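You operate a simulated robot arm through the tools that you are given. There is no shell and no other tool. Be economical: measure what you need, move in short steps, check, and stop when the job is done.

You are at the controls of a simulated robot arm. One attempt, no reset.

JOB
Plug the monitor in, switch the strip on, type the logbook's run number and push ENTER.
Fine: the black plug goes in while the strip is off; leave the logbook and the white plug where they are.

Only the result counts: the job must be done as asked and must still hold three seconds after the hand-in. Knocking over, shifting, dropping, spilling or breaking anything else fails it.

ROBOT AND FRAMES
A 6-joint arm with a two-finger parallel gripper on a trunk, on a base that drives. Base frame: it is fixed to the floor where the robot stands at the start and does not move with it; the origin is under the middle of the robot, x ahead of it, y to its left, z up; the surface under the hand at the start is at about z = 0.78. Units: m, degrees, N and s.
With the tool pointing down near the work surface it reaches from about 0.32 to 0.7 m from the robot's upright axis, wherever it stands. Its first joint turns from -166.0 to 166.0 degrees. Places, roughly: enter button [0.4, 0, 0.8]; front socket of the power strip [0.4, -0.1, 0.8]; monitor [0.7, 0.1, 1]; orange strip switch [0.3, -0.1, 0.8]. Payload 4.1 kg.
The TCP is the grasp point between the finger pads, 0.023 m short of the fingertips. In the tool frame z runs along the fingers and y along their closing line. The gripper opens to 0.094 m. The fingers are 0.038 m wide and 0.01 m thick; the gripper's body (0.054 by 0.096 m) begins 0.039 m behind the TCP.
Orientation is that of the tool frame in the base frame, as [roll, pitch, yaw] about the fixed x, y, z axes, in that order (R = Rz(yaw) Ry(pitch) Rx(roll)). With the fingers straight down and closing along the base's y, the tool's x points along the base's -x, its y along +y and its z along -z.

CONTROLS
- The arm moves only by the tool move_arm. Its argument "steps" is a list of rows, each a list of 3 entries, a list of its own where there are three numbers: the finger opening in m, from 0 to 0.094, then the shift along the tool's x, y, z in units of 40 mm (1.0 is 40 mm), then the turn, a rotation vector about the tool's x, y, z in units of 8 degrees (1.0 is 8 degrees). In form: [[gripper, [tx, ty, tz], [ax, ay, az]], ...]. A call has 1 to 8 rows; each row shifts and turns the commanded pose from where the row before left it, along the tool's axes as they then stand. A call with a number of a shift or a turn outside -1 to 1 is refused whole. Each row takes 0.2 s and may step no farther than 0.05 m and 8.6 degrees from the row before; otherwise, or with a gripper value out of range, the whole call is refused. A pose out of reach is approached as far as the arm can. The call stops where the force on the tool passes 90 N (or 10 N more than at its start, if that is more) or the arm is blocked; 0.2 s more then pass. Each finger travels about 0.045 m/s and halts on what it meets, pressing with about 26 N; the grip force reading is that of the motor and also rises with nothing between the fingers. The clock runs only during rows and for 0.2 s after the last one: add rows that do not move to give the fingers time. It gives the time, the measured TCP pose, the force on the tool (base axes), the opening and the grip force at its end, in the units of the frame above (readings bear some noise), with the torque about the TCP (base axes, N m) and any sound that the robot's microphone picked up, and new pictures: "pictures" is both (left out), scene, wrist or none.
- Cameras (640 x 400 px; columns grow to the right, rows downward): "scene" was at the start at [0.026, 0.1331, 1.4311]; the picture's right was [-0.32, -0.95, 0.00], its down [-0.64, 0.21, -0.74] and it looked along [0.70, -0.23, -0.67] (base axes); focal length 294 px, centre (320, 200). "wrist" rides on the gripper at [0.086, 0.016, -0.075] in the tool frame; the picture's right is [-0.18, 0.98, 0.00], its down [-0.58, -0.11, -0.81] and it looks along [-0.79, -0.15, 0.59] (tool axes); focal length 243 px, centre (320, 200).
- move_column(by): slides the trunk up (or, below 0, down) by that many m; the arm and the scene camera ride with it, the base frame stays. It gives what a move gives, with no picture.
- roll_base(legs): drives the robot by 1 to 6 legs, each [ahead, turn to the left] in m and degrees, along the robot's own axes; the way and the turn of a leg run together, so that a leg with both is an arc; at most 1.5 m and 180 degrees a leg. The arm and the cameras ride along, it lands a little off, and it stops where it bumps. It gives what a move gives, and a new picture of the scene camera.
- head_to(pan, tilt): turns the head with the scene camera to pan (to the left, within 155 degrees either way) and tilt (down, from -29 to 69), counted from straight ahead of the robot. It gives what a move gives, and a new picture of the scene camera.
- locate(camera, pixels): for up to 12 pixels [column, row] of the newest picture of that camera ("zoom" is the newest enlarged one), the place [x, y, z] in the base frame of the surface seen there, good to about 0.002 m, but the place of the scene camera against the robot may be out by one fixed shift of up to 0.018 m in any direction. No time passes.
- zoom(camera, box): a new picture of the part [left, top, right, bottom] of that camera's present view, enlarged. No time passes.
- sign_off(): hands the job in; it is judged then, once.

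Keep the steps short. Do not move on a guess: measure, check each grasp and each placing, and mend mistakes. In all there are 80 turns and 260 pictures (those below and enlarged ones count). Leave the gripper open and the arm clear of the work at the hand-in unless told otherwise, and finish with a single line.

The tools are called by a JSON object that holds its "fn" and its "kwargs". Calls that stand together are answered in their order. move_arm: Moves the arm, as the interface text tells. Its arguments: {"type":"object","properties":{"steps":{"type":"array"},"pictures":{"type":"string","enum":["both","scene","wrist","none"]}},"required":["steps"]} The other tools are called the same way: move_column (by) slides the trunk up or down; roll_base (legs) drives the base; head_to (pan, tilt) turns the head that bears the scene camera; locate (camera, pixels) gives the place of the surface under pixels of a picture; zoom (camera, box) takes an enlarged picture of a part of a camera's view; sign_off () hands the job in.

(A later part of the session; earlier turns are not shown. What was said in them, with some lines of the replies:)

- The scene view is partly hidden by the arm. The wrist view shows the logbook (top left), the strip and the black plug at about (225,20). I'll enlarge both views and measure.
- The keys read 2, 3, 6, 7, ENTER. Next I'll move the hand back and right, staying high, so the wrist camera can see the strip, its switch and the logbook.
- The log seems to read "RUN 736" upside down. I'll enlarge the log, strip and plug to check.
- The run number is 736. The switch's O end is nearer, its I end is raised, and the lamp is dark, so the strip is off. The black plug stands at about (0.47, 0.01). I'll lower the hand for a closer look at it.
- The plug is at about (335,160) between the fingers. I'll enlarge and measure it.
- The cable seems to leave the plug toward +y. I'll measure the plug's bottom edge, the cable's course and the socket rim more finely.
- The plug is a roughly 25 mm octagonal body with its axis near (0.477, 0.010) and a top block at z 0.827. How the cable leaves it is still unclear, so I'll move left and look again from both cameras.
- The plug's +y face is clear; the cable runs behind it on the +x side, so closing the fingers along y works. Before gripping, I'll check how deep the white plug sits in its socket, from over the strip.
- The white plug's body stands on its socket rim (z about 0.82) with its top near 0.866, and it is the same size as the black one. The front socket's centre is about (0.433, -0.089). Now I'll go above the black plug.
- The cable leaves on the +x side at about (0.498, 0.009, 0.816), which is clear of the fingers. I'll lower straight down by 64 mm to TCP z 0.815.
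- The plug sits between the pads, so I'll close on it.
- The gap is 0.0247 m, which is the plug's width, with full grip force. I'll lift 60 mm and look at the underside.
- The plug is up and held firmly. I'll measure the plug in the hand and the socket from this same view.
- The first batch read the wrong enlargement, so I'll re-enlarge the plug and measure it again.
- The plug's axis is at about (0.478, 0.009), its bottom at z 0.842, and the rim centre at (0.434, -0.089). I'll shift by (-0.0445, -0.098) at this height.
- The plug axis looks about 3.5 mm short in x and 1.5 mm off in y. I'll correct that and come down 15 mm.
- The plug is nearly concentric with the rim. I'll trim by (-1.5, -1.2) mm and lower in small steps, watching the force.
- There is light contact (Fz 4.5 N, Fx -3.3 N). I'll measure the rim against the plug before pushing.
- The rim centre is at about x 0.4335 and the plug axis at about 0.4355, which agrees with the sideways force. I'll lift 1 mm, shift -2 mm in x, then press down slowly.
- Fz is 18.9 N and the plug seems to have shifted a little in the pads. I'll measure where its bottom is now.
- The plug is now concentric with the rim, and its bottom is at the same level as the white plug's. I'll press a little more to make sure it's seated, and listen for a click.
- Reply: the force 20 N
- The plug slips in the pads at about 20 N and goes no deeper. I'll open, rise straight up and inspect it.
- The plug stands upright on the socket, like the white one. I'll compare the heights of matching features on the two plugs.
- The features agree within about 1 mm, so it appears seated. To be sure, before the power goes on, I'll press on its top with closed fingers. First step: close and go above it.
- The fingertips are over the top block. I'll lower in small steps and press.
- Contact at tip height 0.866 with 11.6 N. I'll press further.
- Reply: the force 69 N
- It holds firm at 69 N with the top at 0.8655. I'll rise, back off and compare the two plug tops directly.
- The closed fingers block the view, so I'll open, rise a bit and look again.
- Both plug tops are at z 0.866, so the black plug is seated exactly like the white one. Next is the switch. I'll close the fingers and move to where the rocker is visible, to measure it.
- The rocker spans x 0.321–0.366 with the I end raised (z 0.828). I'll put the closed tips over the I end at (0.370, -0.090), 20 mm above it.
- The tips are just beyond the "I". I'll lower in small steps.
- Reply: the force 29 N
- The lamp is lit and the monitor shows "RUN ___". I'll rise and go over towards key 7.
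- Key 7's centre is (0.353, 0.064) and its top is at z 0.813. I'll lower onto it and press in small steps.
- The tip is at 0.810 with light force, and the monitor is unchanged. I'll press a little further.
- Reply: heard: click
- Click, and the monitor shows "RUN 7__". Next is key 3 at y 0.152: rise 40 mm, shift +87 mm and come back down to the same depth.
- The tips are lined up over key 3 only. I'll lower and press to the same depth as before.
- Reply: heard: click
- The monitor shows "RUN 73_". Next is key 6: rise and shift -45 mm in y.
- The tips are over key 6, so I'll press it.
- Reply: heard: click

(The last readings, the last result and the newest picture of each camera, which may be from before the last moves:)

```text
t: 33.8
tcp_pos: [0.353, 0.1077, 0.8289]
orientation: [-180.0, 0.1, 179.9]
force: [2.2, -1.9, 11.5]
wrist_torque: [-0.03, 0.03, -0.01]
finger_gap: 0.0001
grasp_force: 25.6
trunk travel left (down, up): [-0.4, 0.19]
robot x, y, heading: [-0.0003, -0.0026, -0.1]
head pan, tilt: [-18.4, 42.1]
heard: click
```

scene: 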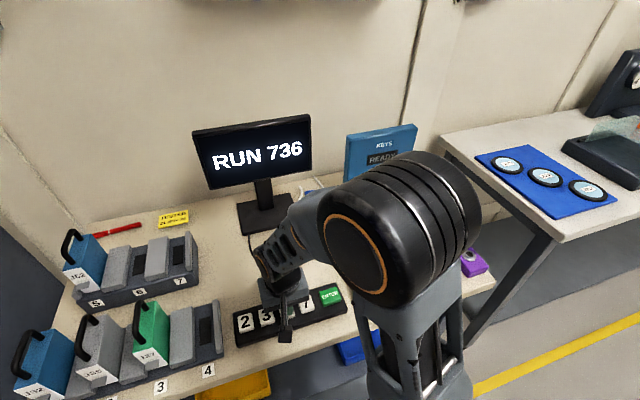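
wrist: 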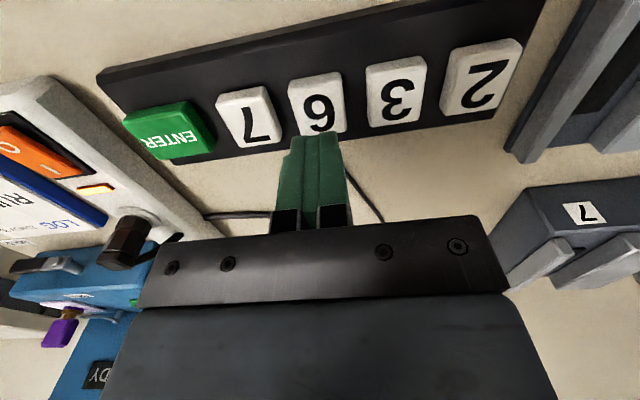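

The monitor shows "RUN 736". Next is ENTER at y 0.004: rise and shift -104 mm.

{"fn": "move_arm", "kwargs": {"steps": [[0.0, [0, 0, -1.0], [0, 0, 0]], [0.0, [0, -0.9, 0], [0, 0, 0]], [0.0, [0, -0.9, 0], [0, 0, 0]], [0.0, [0, -0.8, 0], [0, 0, 0]], [0.0, [0, 0, 0], [0, 0, 0]]], "pictures": "wrist"}}

{"fn": "zoom", "kwargs": {"camera": "wrist", "box": [200, 50, 440, 200]}}

```text
t: 35.0
tcp_pos: [0.353, 0.0037, 0.8669]
orientation: [179.9, 0.1, 180.0]
force: [0.2, -0.4, -1.3]
wrist_torque: [0.01, -0.04, -0.01]
finger_gap: 0.0
grasp_force: 26.0
trunk travel left (down, up): [-0.4, 0.19]
robot x, y, heading: [-0.0027, 0.003, -0.1]
head pan, tilt: [-18.4, 42.1]
```

wrist: 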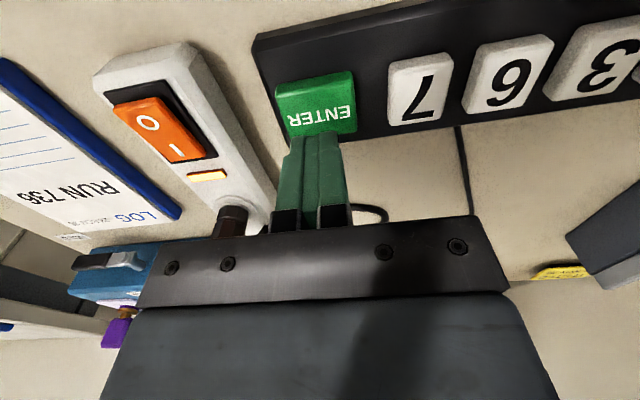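

```text
2.67 times, centred on (320, 125) of wrist
```

zoom: 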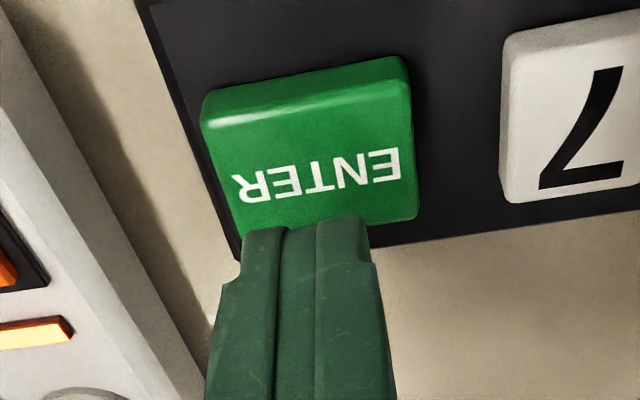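

The tips are over ENTER, so I'll press it.

{"fn": "move_arm", "kwargs": {"steps": [[0.0, [0, 0, 0.6], [0, 0, 0]], [0.0, [0, 0, 0.2], [0, 0, 0]], [0.0, [0, 0, 0.05], [0, 0, 0]], [0.0, [0, 0, 0.05], [0, 0, 0]], [0.0, [0, 0, 0.05], [0, 0, 0]], [0.0, [0, 0, 0.05], [0, 0, 0]], [0.0, [0, 0, 0], [0, 0, 0]]], "pictures": "scene"}}

```text
t: 36.6
tcp_pos: [0.3528, 0.004, 0.8291]
orientation: [-180.0, 0.1, -180.0]
force: [-0.5, -3.4, 18.1]
wrist_torque: [-0.07, 0.1, 0.03]
finger_gap: 0.0
grasp_force: 25.9
trunk travel left (down, up): [-0.4, 0.19]
robot x, y, heading: [0.0006, 0.0044, 0.2]
head pan, tilt: [-18.4, 42.1]
heard: click
```

scene: 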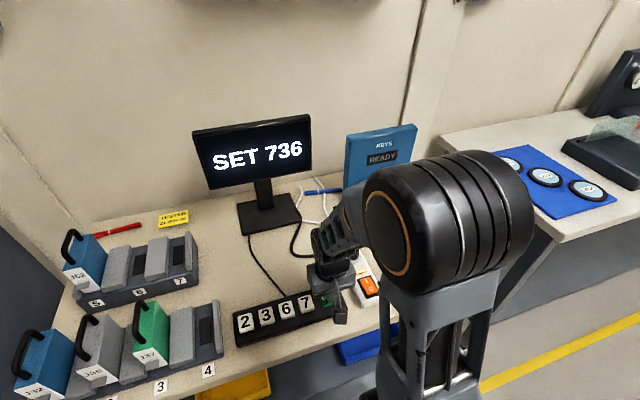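

The monitor shows "SET 736". I'll rise well clear, open the gripper and do a last check.

{"fn": "move_arm", "kwargs": {"steps": [[0.0, [0, 0, -0.9], [0, 0, 0]], [0.0, [0, 0, -0.9], [0, 0, 0]], [0.0, [0, 0, -0.9], [0, 0, 0]], [0.094, [0, 0, -0.9], [0, 0, 0]], [0.094, [0, 0, -0.9], [0, 0, 0]], [0.094, [0, 0, 0], [0, 0, 0]], [0.094, [0, 0, 0], [0, 0, 0]], [0.094, [0, 0, 0], [0, 0, 0]]], "pictures": "both"}}

{"fn": "zoom", "kwargs": {"camera": "scene", "box": [180, 100, 420, 320]}}

```text
t: 38.4
tcp_pos: [0.3516, 0.0052, 1.0079]
orientation: [180.0, 0.0, 180.0]
force: [-0.1, -0.1, 0.3]
wrist_torque: [0.0, 0.0, 0.04]
finger_gap: 0.0937
grasp_force: 0.0
trunk travel left (down, up): [-0.4, 0.19]
robot x, y, heading: [-0.0017, -0.0019, 0.4]
head pan, tilt: [-18.4, 42.1]
```

scene: 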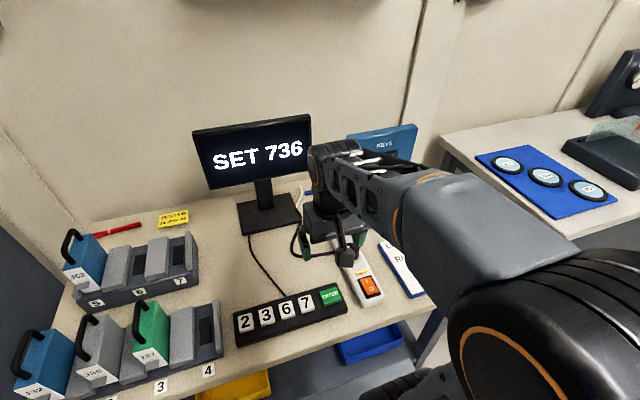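
wrist: 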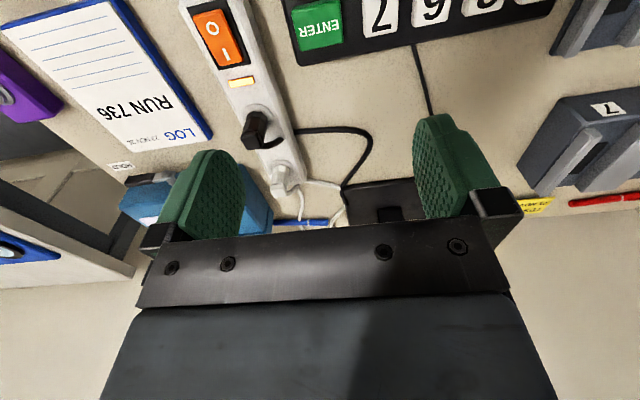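

```text
1.82 times, centred on (300, 210) of scene
```

zoom: 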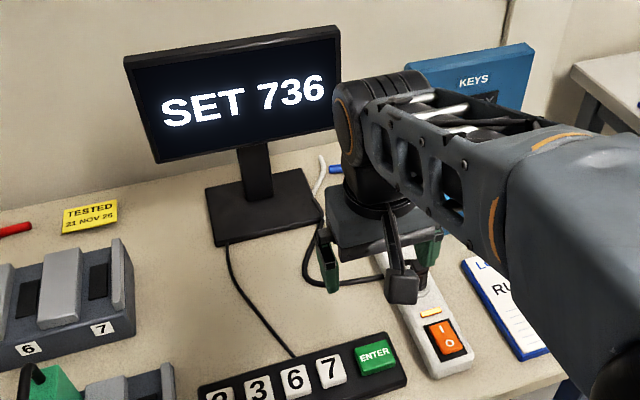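

The monitor shows SET 736, the strip lamp is lit, and both plugs and the logbook are in place. The gripper is open and clear of the work, so I'm handing in.

{"fn": "sign_off", "kwargs": {}}

```text
The job is handed in.
```

The black plug went in with the strip off, the strip is now on, and run number 736 is entered: the monitor shows "SET 736".
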